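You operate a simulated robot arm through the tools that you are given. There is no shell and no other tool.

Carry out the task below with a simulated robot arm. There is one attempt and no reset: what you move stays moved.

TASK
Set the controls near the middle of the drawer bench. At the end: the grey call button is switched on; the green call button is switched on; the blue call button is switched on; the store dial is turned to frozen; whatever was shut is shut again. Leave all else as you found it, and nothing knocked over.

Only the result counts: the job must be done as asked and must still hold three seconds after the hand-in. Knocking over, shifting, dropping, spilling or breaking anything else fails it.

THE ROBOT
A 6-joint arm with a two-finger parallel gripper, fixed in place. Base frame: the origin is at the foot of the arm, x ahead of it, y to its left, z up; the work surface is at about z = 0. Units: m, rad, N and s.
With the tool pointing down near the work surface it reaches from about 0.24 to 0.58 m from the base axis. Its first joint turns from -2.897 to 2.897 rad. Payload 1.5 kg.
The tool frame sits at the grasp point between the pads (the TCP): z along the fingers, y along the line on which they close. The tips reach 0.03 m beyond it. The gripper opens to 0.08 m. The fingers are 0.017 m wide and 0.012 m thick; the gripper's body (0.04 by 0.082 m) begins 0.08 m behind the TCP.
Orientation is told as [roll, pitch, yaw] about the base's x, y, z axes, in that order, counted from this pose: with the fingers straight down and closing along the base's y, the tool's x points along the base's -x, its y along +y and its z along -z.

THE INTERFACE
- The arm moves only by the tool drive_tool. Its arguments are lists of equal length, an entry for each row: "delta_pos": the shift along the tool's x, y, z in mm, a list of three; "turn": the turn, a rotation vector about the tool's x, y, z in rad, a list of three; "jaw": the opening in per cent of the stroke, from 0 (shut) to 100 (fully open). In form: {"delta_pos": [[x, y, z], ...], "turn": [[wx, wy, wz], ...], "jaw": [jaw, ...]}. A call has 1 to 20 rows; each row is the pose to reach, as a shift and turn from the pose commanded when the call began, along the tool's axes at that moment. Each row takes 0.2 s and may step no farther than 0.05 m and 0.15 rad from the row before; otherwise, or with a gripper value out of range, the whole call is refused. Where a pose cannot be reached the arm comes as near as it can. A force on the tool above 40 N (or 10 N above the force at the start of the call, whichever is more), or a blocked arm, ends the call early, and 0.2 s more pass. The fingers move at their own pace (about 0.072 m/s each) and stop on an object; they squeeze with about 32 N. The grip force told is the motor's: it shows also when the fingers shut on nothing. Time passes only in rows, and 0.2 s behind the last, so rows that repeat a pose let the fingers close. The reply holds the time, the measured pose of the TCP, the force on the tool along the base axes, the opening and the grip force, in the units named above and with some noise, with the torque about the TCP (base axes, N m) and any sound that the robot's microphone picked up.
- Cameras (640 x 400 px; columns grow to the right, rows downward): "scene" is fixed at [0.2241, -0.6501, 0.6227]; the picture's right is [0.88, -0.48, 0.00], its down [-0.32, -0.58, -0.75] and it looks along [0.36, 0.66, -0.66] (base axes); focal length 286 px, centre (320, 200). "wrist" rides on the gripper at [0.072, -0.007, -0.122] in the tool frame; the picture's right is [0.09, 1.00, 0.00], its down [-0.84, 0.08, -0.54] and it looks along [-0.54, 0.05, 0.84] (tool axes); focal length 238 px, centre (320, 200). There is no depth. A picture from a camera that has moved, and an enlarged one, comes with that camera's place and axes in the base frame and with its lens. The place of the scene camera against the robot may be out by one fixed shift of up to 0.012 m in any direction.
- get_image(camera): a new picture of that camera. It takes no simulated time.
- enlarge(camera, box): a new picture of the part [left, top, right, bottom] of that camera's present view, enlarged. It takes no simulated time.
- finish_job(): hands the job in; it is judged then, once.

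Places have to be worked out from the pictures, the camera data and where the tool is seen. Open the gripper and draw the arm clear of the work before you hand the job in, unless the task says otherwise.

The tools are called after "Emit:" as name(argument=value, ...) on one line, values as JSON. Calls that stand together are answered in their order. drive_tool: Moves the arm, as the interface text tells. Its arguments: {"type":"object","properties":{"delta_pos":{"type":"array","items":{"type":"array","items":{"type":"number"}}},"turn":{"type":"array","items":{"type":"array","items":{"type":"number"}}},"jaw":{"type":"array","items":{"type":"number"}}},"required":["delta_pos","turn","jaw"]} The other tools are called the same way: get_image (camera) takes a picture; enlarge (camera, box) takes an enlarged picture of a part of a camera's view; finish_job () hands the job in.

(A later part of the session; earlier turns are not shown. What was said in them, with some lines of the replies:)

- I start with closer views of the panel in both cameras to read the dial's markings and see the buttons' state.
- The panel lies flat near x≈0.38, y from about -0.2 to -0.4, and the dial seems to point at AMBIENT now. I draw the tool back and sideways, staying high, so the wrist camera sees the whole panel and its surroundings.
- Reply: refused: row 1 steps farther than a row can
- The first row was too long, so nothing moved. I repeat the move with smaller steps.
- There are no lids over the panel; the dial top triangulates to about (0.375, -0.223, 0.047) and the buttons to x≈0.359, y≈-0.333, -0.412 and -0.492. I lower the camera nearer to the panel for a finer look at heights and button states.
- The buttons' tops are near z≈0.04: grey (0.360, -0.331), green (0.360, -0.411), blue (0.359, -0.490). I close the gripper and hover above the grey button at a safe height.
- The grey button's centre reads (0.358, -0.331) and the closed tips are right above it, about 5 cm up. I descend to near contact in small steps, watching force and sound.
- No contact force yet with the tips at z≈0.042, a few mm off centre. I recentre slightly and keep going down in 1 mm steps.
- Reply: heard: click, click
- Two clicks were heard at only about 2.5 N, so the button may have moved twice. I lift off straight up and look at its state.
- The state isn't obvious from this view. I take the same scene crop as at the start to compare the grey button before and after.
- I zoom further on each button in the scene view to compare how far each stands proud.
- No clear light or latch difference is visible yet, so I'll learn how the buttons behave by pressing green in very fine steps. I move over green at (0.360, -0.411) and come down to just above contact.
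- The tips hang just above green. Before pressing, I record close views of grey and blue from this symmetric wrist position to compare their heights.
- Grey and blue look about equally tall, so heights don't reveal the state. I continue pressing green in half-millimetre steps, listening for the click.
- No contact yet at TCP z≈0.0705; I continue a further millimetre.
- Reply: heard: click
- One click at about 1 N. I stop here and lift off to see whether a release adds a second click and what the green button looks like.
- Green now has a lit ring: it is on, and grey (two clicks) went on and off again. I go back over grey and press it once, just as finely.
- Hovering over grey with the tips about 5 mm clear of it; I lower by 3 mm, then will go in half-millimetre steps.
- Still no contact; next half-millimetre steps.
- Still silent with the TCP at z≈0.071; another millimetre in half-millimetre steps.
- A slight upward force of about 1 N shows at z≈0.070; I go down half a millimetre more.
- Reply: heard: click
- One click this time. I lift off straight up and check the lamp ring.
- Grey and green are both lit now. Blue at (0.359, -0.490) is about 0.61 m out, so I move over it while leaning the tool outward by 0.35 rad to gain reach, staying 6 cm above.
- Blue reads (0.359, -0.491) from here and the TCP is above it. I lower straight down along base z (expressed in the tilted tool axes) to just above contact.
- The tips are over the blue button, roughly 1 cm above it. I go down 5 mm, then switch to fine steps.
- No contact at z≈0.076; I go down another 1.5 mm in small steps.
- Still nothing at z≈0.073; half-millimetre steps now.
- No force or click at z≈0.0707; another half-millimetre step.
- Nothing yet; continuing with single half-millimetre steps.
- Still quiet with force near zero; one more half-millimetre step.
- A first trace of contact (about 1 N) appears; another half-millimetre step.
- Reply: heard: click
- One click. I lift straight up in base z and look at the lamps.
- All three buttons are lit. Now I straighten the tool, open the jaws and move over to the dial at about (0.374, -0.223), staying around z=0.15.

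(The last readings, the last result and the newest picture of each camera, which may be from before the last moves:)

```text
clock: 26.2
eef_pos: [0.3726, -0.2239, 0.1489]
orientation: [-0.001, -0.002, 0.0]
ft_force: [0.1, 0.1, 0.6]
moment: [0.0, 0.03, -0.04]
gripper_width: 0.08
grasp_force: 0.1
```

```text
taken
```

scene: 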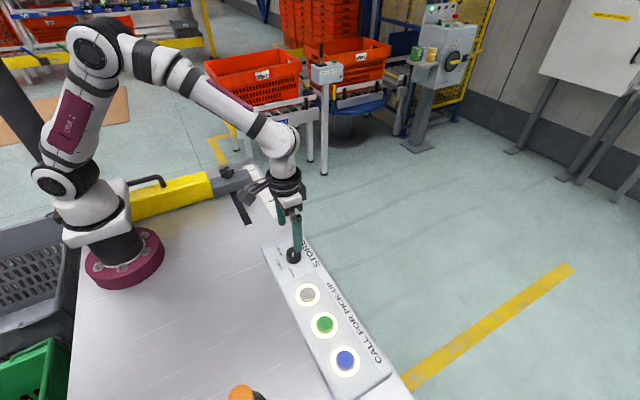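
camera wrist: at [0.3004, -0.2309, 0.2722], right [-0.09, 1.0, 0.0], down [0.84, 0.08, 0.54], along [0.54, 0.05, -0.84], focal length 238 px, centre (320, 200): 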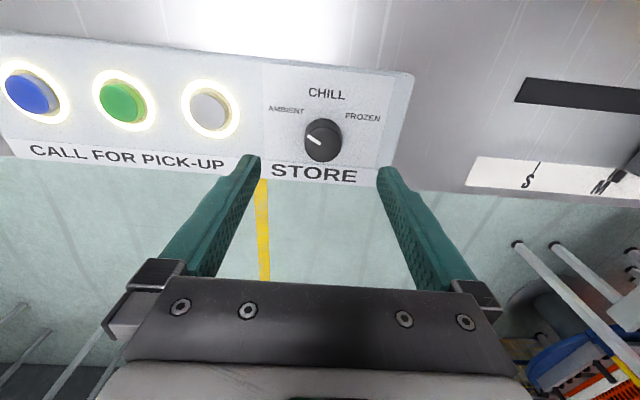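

I zoom in on the dial from here to pin down its centre, size and pointer.

Emit:
enlarge(camera="wrist", box=[260, 75, 388, 155])

Emit:
enlarge(camera="wrist", box=[290, 105, 354, 170])

Emit:
enlarge(camera="scene", box=[270, 235, 330, 275])

```text
5.00 times, centred on (324, 115) of wrist
camera zoom: at [0.3004, -0.2309, 0.2722], right [-0.09, 1.0, 0.0], down [0.84, 0.08, 0.54], along [0.54, 0.05, -0.84], focal length 1192 px, centre (300, 625)
```

zoom: 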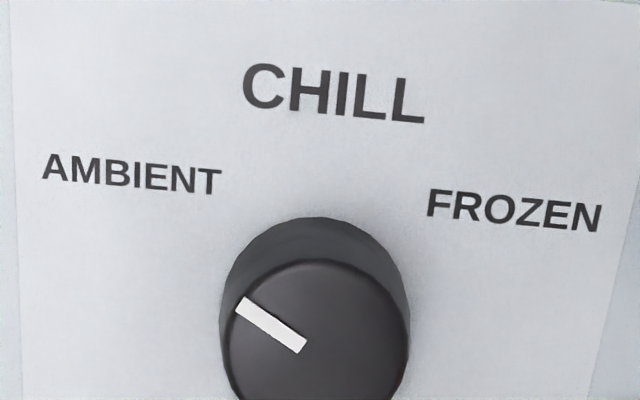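

```text
6.15 times, centred on (322, 138) of wrist
camera zoom: at [0.3004, -0.2309, 0.2722], right [-0.09, 1.0, 0.0], down [0.84, 0.08, 0.54], along [0.54, 0.05, -0.84], focal length 1467 px, centre (308, 585)
```

zoom: 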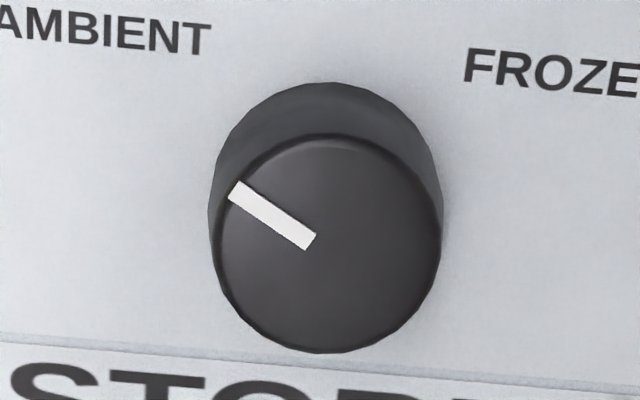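

```text
10.00 times, centred on (300, 255) of scene
camera zoom: at [0.2241, -0.6501, 0.6227], right [0.88, -0.48, 0.0], down [-0.32, -0.58, -0.75], along [0.36, 0.66, -0.66], focal length 2858 px, centre (520, -350)
```

zoom: 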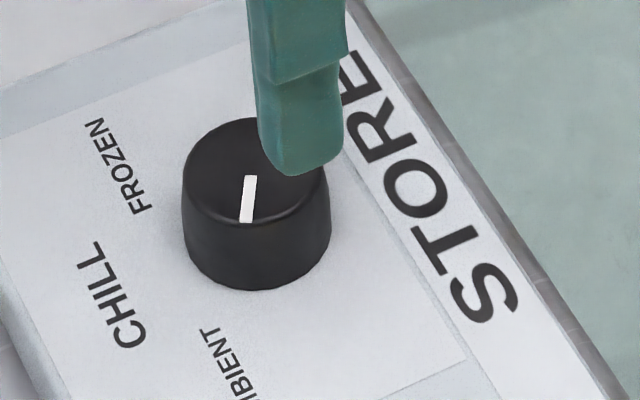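

The knob looks centred near (0.378, -0.2215), about 36 mm wide, with its top at z≈0.053 and pointer about 60° toward AMBIENT. I centre over it and pre-turn the gripper by -60° so that the 120° clockwise turn ends at +60°.

Emit:
drive_tool(delta_pos=[[-1, 0.5, 0], [-2, 1, 0], [-3, 1.5, 0], [-4, 2, 0], [-5.5, 2.4, 0], [-5.5, 2.4, 0], [-5.5, 2.4, 0], [-5.5, 2.4, 0]], turn=[[0, 0, -0.14], [0, 0, -0.28], [0, 0, -0.42], [0, 0, -0.56], [0, 0, -0.7], [0, 0, -0.84], [0, 0, -0.98], [0, 0, -1.05]], jaw=[100, 100, 100, 100, 100, 100, 100, 100])

Emit:
get_image(camera="wrist")

Emit:
get_image(camera="scene")

```text
clock: 28.0
eef_pos: [0.3792, -0.2198, 0.149]
orientation: [0.0, -0.001, 1.052]
ft_force: [-0.1, 0.4, -0.3]
moment: [0.01, 0.02, 0.03]
gripper_width: 0.08
grasp_force: 0.1
```

```text
taken
camera wrist: at [0.3486, -0.2861, 0.272], right [-0.91, 0.41, 0.0], down [0.35, 0.77, 0.54], along [0.23, 0.49, -0.84], focal length 238 px, centre (320, 200)
```

wrist: 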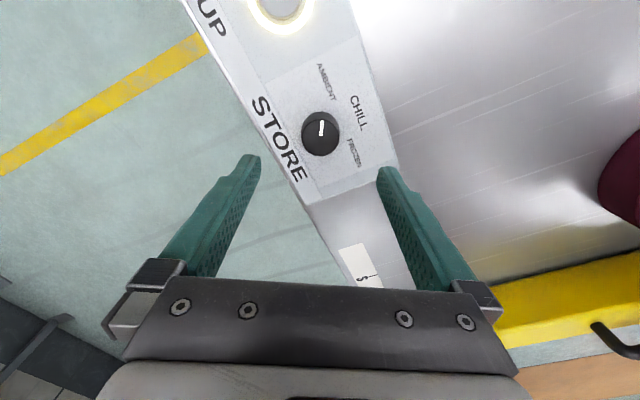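

```text
taken
```

scene: 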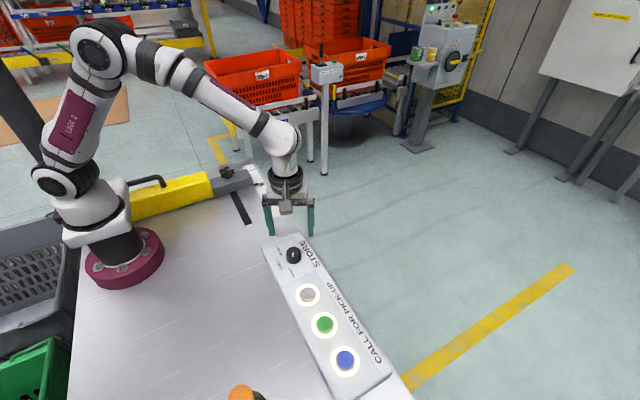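

The yaw is reached. I zoom on the dial from this second viewpoint to check its centre.

Emit:
enlarge(camera="wrist", box=[288, 95, 352, 165])

```text
5.71 times, centred on (320, 130) of wrist
camera zoom: at [0.3486, -0.2861, 0.272], right [-0.91, 0.41, 0.0], down [0.35, 0.77, 0.54], along [0.23, 0.49, -0.84], focal length 1362 px, centre (320, 600)
```

zoom: 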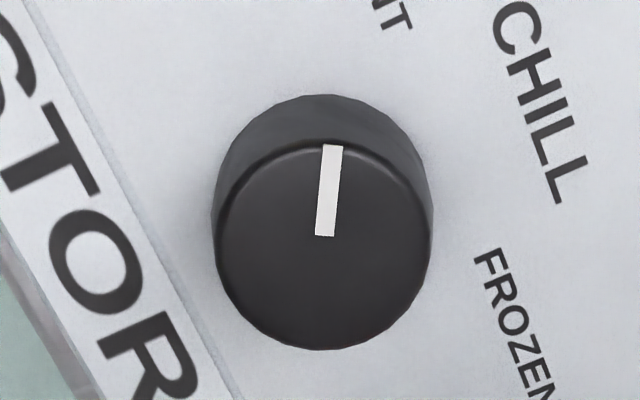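

Both viewpoints agree on the knob at about (0.378, -0.221), top z≈0.053. I correct by 1.6 mm and descend with open jaws around it, stopping with tips around z=0.040.

Emit:
drive_tool(delta_pos=[[1.6, 0, 20], [1.6, 0, 45], [1.6, 0, 65], [1.6, 0, 75], [1.6, 0, 79], [1.6, 0, 79]], turn=[[0, 0, 0], [0, 0, 0], [0, 0, 0], [0, 0, 0], [0, 0, 0], [0, 0, 0]], jaw=[100, 100, 100, 100, 100, 100])

Emit:
get_image(camera="wrist")

Emit:
enlarge(camera="scene", box=[250, 220, 340, 290])

```text
clock: 29.4
eef_pos: [0.3779, -0.2201, 0.0687]
orientation: [0.0, 0.001, 1.051]
ft_force: [0.3, -1.0, 0.3]
moment: [-0.01, 0.0, -0.03]
gripper_width: 0.08
grasp_force: 0.1
```

```text
taken
camera wrist: at [0.3469, -0.287, 0.1917], right [-0.91, 0.42, 0.0], down [0.35, 0.76, 0.54], along [0.23, 0.49, -0.84], focal length 238 px, centre (320, 200)
```

wrist: 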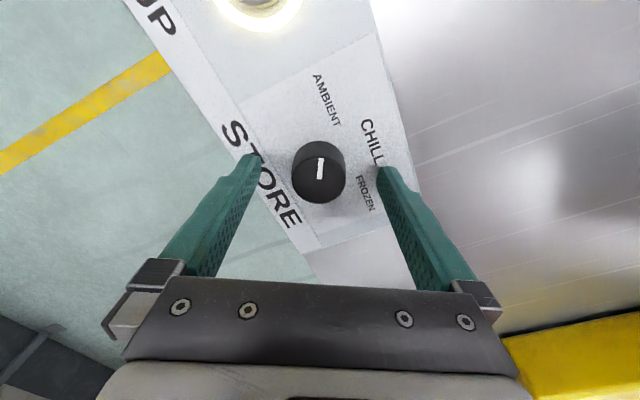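

```text
5.71 times, centred on (295, 255) of scene
camera zoom: at [0.2241, -0.6501, 0.6227], right [0.88, -0.48, 0.0], down [-0.32, -0.58, -0.75], along [0.36, 0.66, -0.66], focal length 1633 px, centre (463, -114)
```

zoom: 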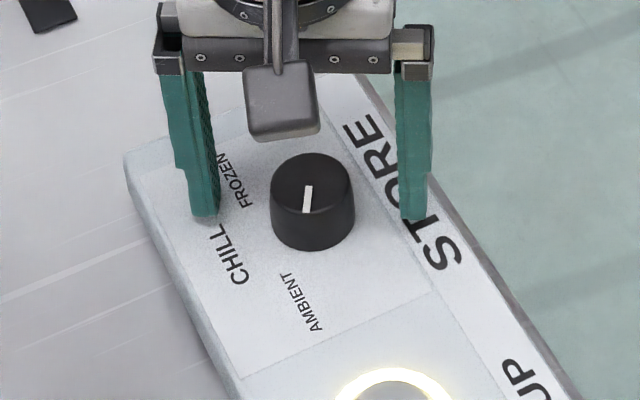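

The knob sits between the jaws. I zoom on it once more to check the fore-aft centring before closing.

Emit:
enlarge(camera="wrist", box=[240, 125, 400, 225])

```text
4.00 times, centred on (320, 175) of wrist
camera zoom: at [0.3469, -0.287, 0.1917], right [-0.91, 0.42, 0.0], down [0.35, 0.76, 0.54], along [0.23, 0.49, -0.84], focal length 953 px, centre (320, 300)
```

zoom: 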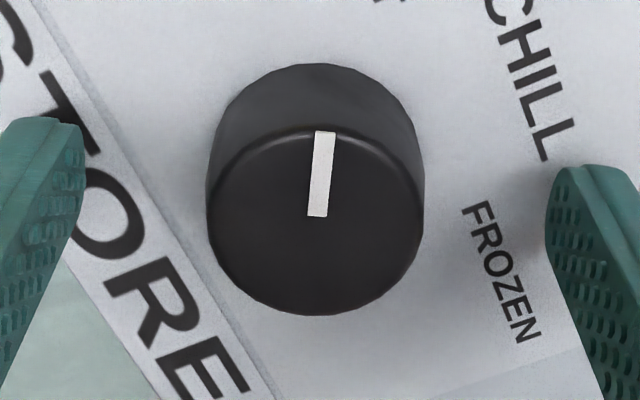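

The zoom confirms the knob at about (0.379, -0.221), within 2 mm of the TCP. I lower 2 mm, nudge 1 mm and close gently on the knob.

Emit:
drive_tool(delta_pos=[[-0.5, -1, 1], [-0.5, -1, 2], [-0.5, -1, 2], [-0.5, -1, 2], [-0.5, -1, 2], [-0.5, -1, 2]], turn=[[0, 0, 0], [0, 0, 0], [0, 0, 0], [0, 0, 0], [0, 0, 0], [0, 0, 0]], jaw=[100, 100, 60, 45, 0, 0])

Emit:
get_image(camera="wrist")

```text
clock: 30.8
eef_pos: [0.378, -0.2209, 0.0668]
orientation: [0.001, -0.001, 1.049]
ft_force: [-14.3, 10.3, 7.2]
moment: [0.32, 0.46, 0.05]
gripper_width: 0.0363
grasp_force: 42.8
```

```text
taken
camera wrist: at [0.3478, -0.2876, 0.1905], right [-0.91, 0.42, 0.0], down [0.35, 0.76, 0.54], along [0.22, 0.49, -0.84], focal length 238 px, centre (320, 200)
```

wrist: 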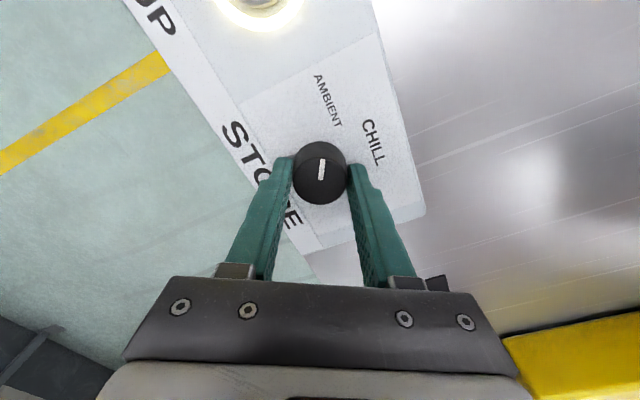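

The grip holds at 36 mm but there's a 17 N side force along the closing line, pushing the tool toward +y_tool. I shift 1 mm that way to relieve it before turning.

Emit:
drive_tool(delta_pos=[[0, 0.5, 0], [0, 1, 0], [0, 1, 0]], turn=[[0, 0, 0], [0, 0, 0], [0, 0, 0]], jaw=[0, 0, 0])

```text
clock: 31.6
eef_pos: [0.378, -0.2212, 0.0672]
orientation: [-0.002, -0.001, 1.049]
ft_force: [-2.2, 5.8, -6.2]
moment: [0.35, -0.09, 0.0]
gripper_width: 0.0363
grasp_force: 42.9
```

Side force is down to about 6 N. I begin the clockwise turn (positive about the tool's z), about 20° first, and check the forces and the pointer.

Emit:
drive_tool(delta_pos=[[0, 0.2, 0], [0, 0.3, 0], [0, 0.3, 0], [0, 0.3, 0]], turn=[[0, 0, 0.09], [0, 0, 0.18], [0, 0, 0.27], [0, 0, 0.35]], jaw=[0, 0, 0, 0])

Emit:
get_image(camera="wrist")

```text
clock: 32.6
eef_pos: [0.3791, -0.2213, 0.0678]
orientation: [0.002, 0.0, 0.699]
ft_force: [-13.5, -1.9, -18.9]
moment: [0.08, 0.19, 0.04]
gripper_width: 0.0361
grasp_force: 42.7
```

```text
taken
camera wrist: at [0.3268, -0.2728, 0.1907], right [-0.71, 0.7, 0.0], down [0.59, 0.6, 0.54], along [0.38, 0.39, -0.84], focal length 238 px, centre (320, 200)
```

wrist: 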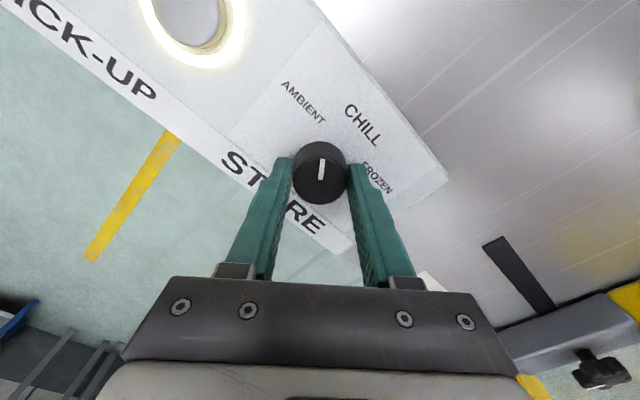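

The knob turns with the gripper, but side and downward pull forces have built up (about 13 N and 19 N). I relieve these by shifting roughly a millimetre along the force before continuing.

Emit:
drive_tool(delta_pos=[[0.4, 0.3, 0.7], [0.8, 0.5, 1.3], [0.8, 0.5, 1.3]], turn=[[0, 0, 0], [0, 0, 0], [0, 0, 0]], jaw=[0, 0, 0])

```text
clock: 33.4
eef_pos: [0.3778, -0.222, 0.0688]
orientation: [-0.003, -0.002, 0.701]
ft_force: [-9.0, 6.0, 12.2]
moment: [-0.14, 0.62, -0.01]
gripper_width: 0.0362
grasp_force: 42.7
```

Forces fluctuate within about ±15 N with the arm's own jitter, well below the limit. I continue the turn by another 0.6 rad.

Emit:
drive_tool(delta_pos=[[0, 0.2, -0.5], [0, 0.2, -0.5], [0, 0.2, -0.5], [0, 0.2, -0.5], [0, 0.2, -0.5], [0, 0.2, -0.5]], turn=[[0, 0, 0.1], [0, 0, 0.2], [0, 0, 0.3], [0, 0, 0.4], [0, 0, 0.5], [0, 0, 0.6]], jaw=[0, 0, 0, 0, 0, 0])

Emit:
get_image(camera="wrist")

```text
clock: 35.0
eef_pos: [0.3783, -0.2192, 0.0673]
orientation: [0.001, -0.002, 0.098]
ft_force: [-1.3, 1.6, 5.2]
moment: [0.16, -0.27, 0.0]
gripper_width: 0.0361
grasp_force: 43.0
stopped in row 6: the force on the tool passed its limit at 41 N (the readings are from after the stop); the commanded pose is now the measured one
```

```text
taken
camera wrist: at [0.306, -0.2345, 0.1905], right [-0.19, 0.98, 0.0], down [0.82, 0.16, 0.54], along [0.53, 0.1, -0.84], focal length 238 px, centre (320, 200)
```

wrist: 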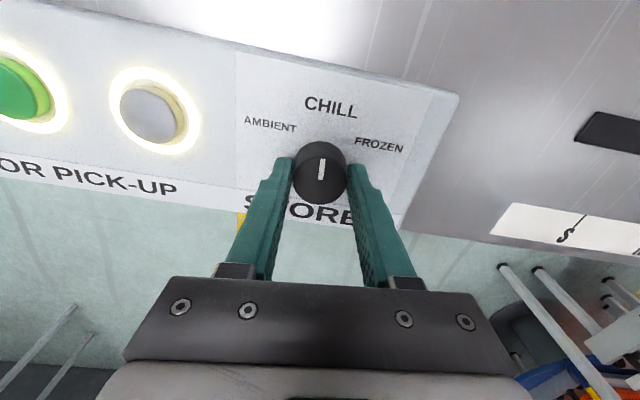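

The pointer is now about at CHILL; the call stopped on a force peak, which also reset the commanded pose and relieved the strain. I continue the turn in smaller portions.

Emit:
drive_tool(delta_pos=[[0, 0, 0], [0, 0, 0], [0, 0, 0]], turn=[[0, 0, 0.1], [0, 0, 0.2], [0, 0, 0.3]], jaw=[0, 0, 0])

```text
clock: 35.8
eef_pos: [0.377, -0.2197, 0.066]
orientation: [0.0, -0.001, -0.202]
ft_force: [-0.2, -3.6, -1.9]
moment: [-0.18, -0.83, -0.04]
gripper_width: 0.0363
grasp_force: 43.0
```

Low forces now; yaw is at -0.20 rad. I turn a further 0.35 rad.

Emit:
drive_tool(delta_pos=[[0, 0, 0], [0, 0, 0], [0, 0, 0], [0, 0, 0]], turn=[[0, 0, 0.09], [0, 0, 0.18], [0, 0, 0.27], [0, 0, 0.35]], jaw=[0, 0, 0, 0])

Emit:
get_image(camera="wrist")

```text
clock: 36.8
eef_pos: [0.3788, -0.2198, 0.0671]
orientation: [0.001, -0.001, -0.554]
ft_force: [-4.8, -2.7, 8.2]
moment: [-0.64, -0.27, -0.04]
gripper_width: 0.0365
grasp_force: 42.9
```

```text
taken
camera wrist: at [0.3124, -0.1881, 0.1906], right [0.45, 0.9, 0.0], down [0.75, -0.38, 0.54], along [0.49, -0.24, -0.84], focal length 238 px, centre (320, 200)
```

wrist: 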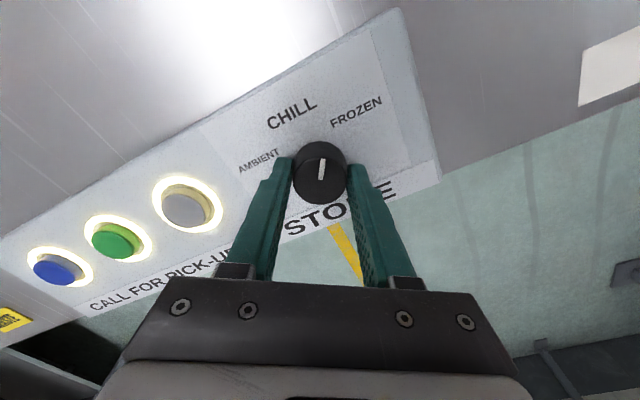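

The pointer keeps turning with the gripper, now about 32° past CHILL. I turn another 0.49 rad to reach the mirror of the starting angle.

Emit:
drive_tool(delta_pos=[[0, 0, 0], [0, 0, 0], [0, 0, 0], [0, 0, 0], [0, 0, 0]], turn=[[0, 0, 0.1], [0, 0, 0.2], [0, 0, 0.3], [0, 0, 0.4], [0, 0, 0.49]], jaw=[0, 0, 0, 0, 0])

Emit:
get_image(camera="wrist")

Emit:
enlarge(camera="scene", box=[250, 220, 340, 290])

```text
clock: 38.0
eef_pos: [0.378, -0.2201, 0.0668]
orientation: [0.004, 0.001, -1.043]
ft_force: [4.0, 26.9, 24.8]
moment: [0.74, 0.09, 0.55]
gripper_width: 0.0363
grasp_force: 42.6
```

```text
taken
camera wrist: at [0.3355, -0.1615, 0.1906], right [0.81, 0.58, 0.0], down [0.49, -0.69, 0.54], along [0.32, -0.44, -0.84], focal length 238 px, centre (320, 200)
```

wrist: 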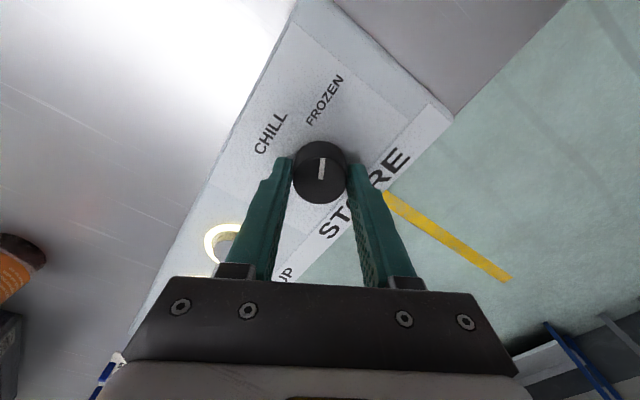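

```text
5.71 times, centred on (295, 255) of scene
camera zoom: at [0.2241, -0.6501, 0.6227], right [0.88, -0.48, 0.0], down [-0.32, -0.58, -0.75], along [0.36, 0.66, -0.66], focal length 1633 px, centre (463, -114)
```

zoom: 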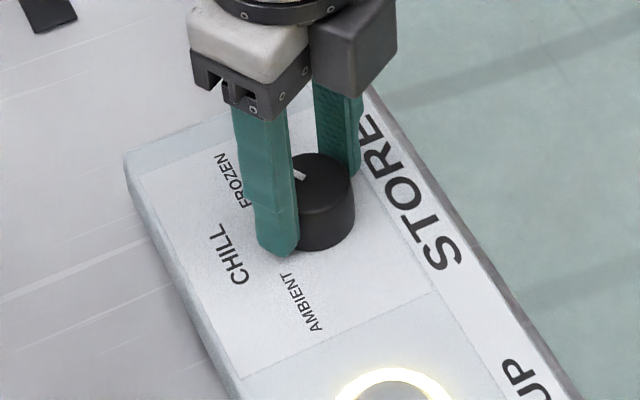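

The pointer faces FROZEN and a 0.55 N·m resisting torque suggests the end stop is reached. I open the jaws in place, then lift straight up.

Emit:
drive_tool(delta_pos=[[0, 0, 0], [0, 0, 0], [0, 0, 0], [0, 0, 0]], turn=[[0, 0, 0], [0, 0, 0], [0, 0, 0], [0, 0, 0]], jaw=[60, 100, 100, 100])

Emit:
get_image(camera="wrist")

```text
clock: 39.0
eef_pos: [0.3779, -0.2201, 0.0675]
orientation: [0.002, -0.001, -1.041]
ft_force: [-0.2, -0.1, 0.0]
moment: [-0.02, 0.03, -0.05]
gripper_width: 0.0798
grasp_force: 0.0
```

```text
taken
camera wrist: at [0.3349, -0.1623, 0.19], right [0.81, 0.58, 0.0], down [0.49, -0.68, 0.54], along [0.32, -0.44, -0.84], focal length 238 px, centre (320, 200)
```

wrist: 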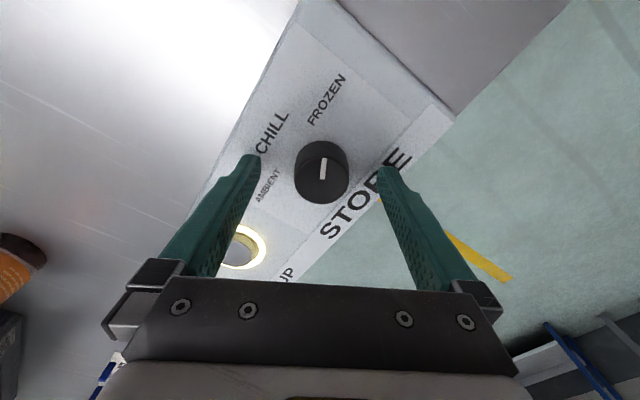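

The knob stays turned toward FROZEN after release and all forces are zero. I lift straight up 13 cm and then turn the wrist back to its starting yaw.

Emit:
drive_tool(delta_pos=[[0, 0, -15], [0, 0, -45], [0, 0, -90], [0, 0, -130], [0, 0, -130]], turn=[[0, 0, 0], [0, 0, 0], [0, 0, 0], [0, 0, 0], [0, 0, 0]], jaw=[100, 100, 100, 100, 100])

Emit:
drive_tool(delta_pos=[[0, 0, 0], [0, 0, 0], [0, 0, 0], [0, 0, 0], [0, 0, 0], [0, 0, 0], [0, 0, 0], [0, 0, 0]], turn=[[0, 0, -0.14], [0, 0, -0.28], [0, 0, -0.42], [0, 0, -0.56], [0, 0, -0.7], [0, 0, -0.84], [0, 0, -0.98], [0, 0, -1.04]], jaw=[100, 100, 100, 100, 100, 100, 100, 100])

Emit:
get_image(camera="wrist")

Emit:
get_image(camera="scene")

```text
clock: 40.2
eef_pos: [0.378, -0.2207, 0.1975]
orientation: [0.003, -0.002, -1.042]
ft_force: [-0.5, -0.1, 0.2]
moment: [0.01, 0.0, 0.01]
gripper_width: 0.08
grasp_force: 0.0
```

```text
clock: 42.0
eef_pos: [0.3785, -0.2211, 0.1972]
orientation: [0.002, -0.002, 0.0]
ft_force: [-0.8, -0.4, -0.8]
moment: [-0.01, 0.05, -0.02]
gripper_width: 0.0802
grasp_force: 0.1
```

```text
taken
camera wrist: at [0.3048, -0.2277, 0.3201], right [-0.09, 1.0, 0.0], down [0.84, 0.08, 0.54], along [0.54, 0.05, -0.84], focal length 238 px, centre (320, 200)
```

wrist: 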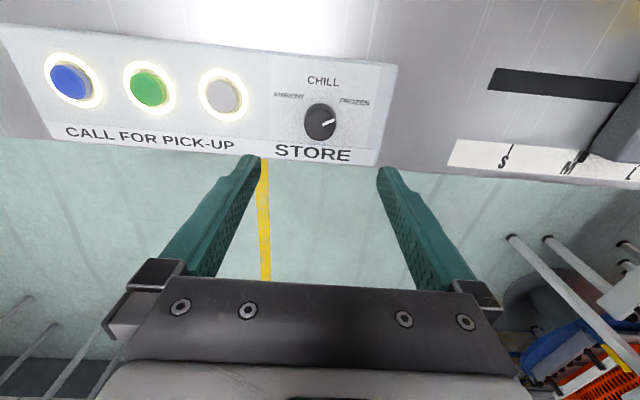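

```text
taken
```

scene: 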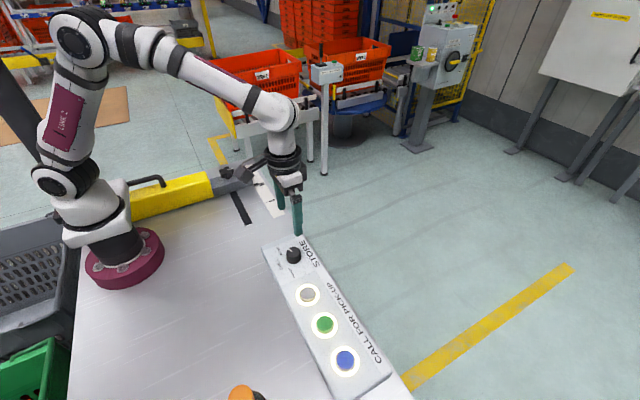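

I zoom in on the dial to check the pointer's angle precisely.

Emit:
enlarge(camera="wrist", box=[265, 65, 385, 145])

Emit:
enlarge(camera="scene", box=[265, 230, 335, 280])

```text
5.00 times, centred on (325, 105) of wrist
camera zoom: at [0.3048, -0.2277, 0.3201], right [-0.09, 1.0, 0.0], down [0.84, 0.08, 0.54], along [0.54, 0.05, -0.84], focal length 1192 px, centre (295, 675)
```

zoom: 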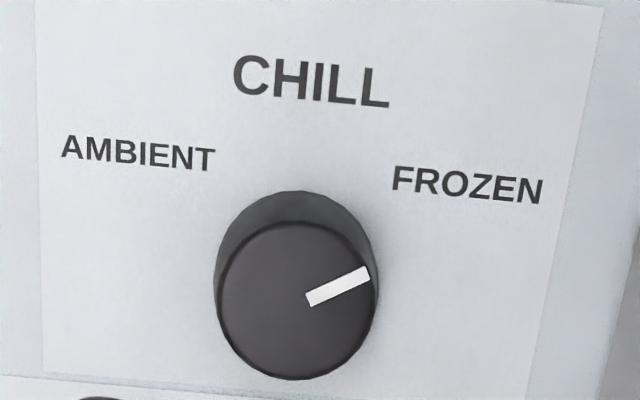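

```text
8.00 times, centred on (300, 255) of scene
camera zoom: at [0.2241, -0.6501, 0.6227], right [0.88, -0.48, 0.0], down [-0.32, -0.58, -0.75], along [0.36, 0.66, -0.66], focal length 2286 px, centre (480, -240)
```

zoom: 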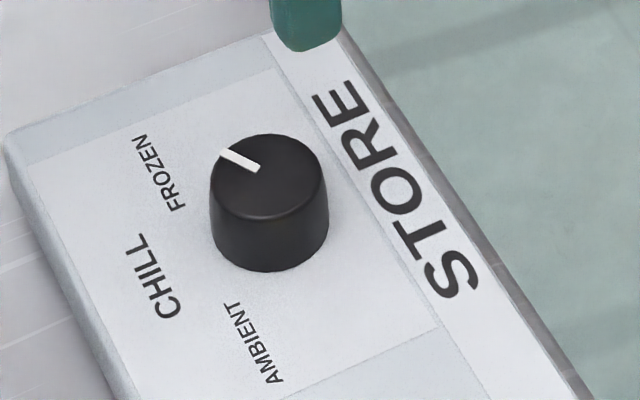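

The pointer sits about 61° past CHILL, the mirror of the AMBIENT start, so the dial reads FROZEN. I draw the arm back up to about its starting pose, jaws open, and take final pictures.

Emit:
drive_tool(delta_pos=[[5, 5, -40], [20, 15, -80], [40, 30, -115], [55, 42, -150], [63, 49, -175], [63, 49, -175]], turn=[[0, 0, 0], [0, 0, 0], [0, 0, 0], [0, 0, 0], [0, 0, 0], [0, 0, 0]], jaw=[100, 100, 100, 100, 100, 100])

Emit:
get_image(camera="wrist")

Emit:
get_image(camera="scene")

Emit:
enlarge(camera="wrist", box=[90, 60, 350, 170])

```text
clock: 43.4
eef_pos: [0.3165, -0.173, 0.37]
orientation: [0.002, -0.001, -0.001]
ft_force: [-0.9, 0.0, -0.4]
moment: [-0.01, 0.02, 0.0]
gripper_width: 0.08
grasp_force: 0.1
```

```text
taken
camera wrist: at [0.2432, -0.1785, 0.4937], right [-0.09, 1.0, 0.0], down [0.84, 0.07, 0.54], along [0.54, 0.05, -0.84], focal length 238 px, centre (320, 200)
```

wrist: 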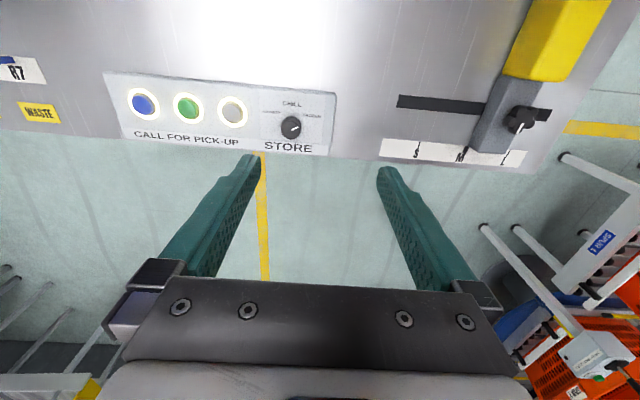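

```text
taken
```

scene: 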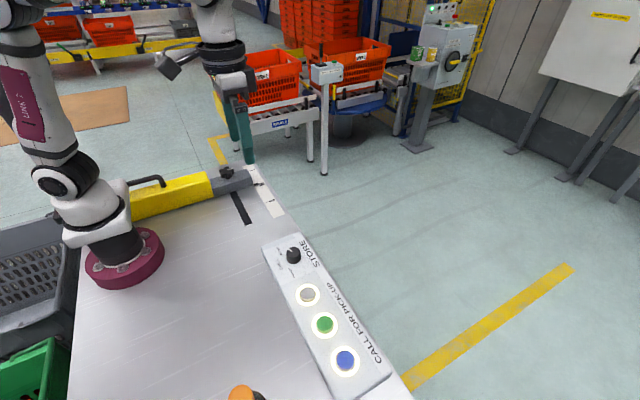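

```text
2.46 times, centred on (220, 115) of wrist
camera zoom: at [0.2432, -0.1785, 0.4937], right [-0.09, 1.0, 0.0], down [0.84, 0.07, 0.54], along [0.54, 0.05, -0.84], focal length 587 px, centre (566, 409)
```

zoom: 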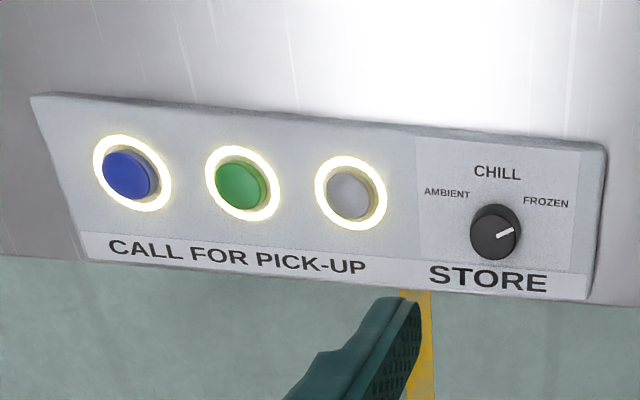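

All three call buttons are lit and the dial points to FROZEN. The bottle, lever and everything else look unchanged, nothing was opened, and the arm is clear with its jaws open, so I hand the job in.

Emit:
finish_job()

```text
The job is handed in.
```

The job is handed in. The grey, green and blue call buttons are all switched on (their rings are lit), and the store dial points to FROZEN.

- **Grey button:** my first press registered twice, turning it on and off again. I pressed it once more, and it stayed lit in the final pictures.
- **Dial:** one part of the turn stopped early when the force on the tool peaked at 41 N. I continued in smaller steps, and the knob stayed at FROZEN after I let go.
- **Surroundings:** I saw no lid or cover on the panel and opened nothing. The bottle and the S/M/L lever look just as they did at the start. The arm is back near its starting pose with the gripper open.
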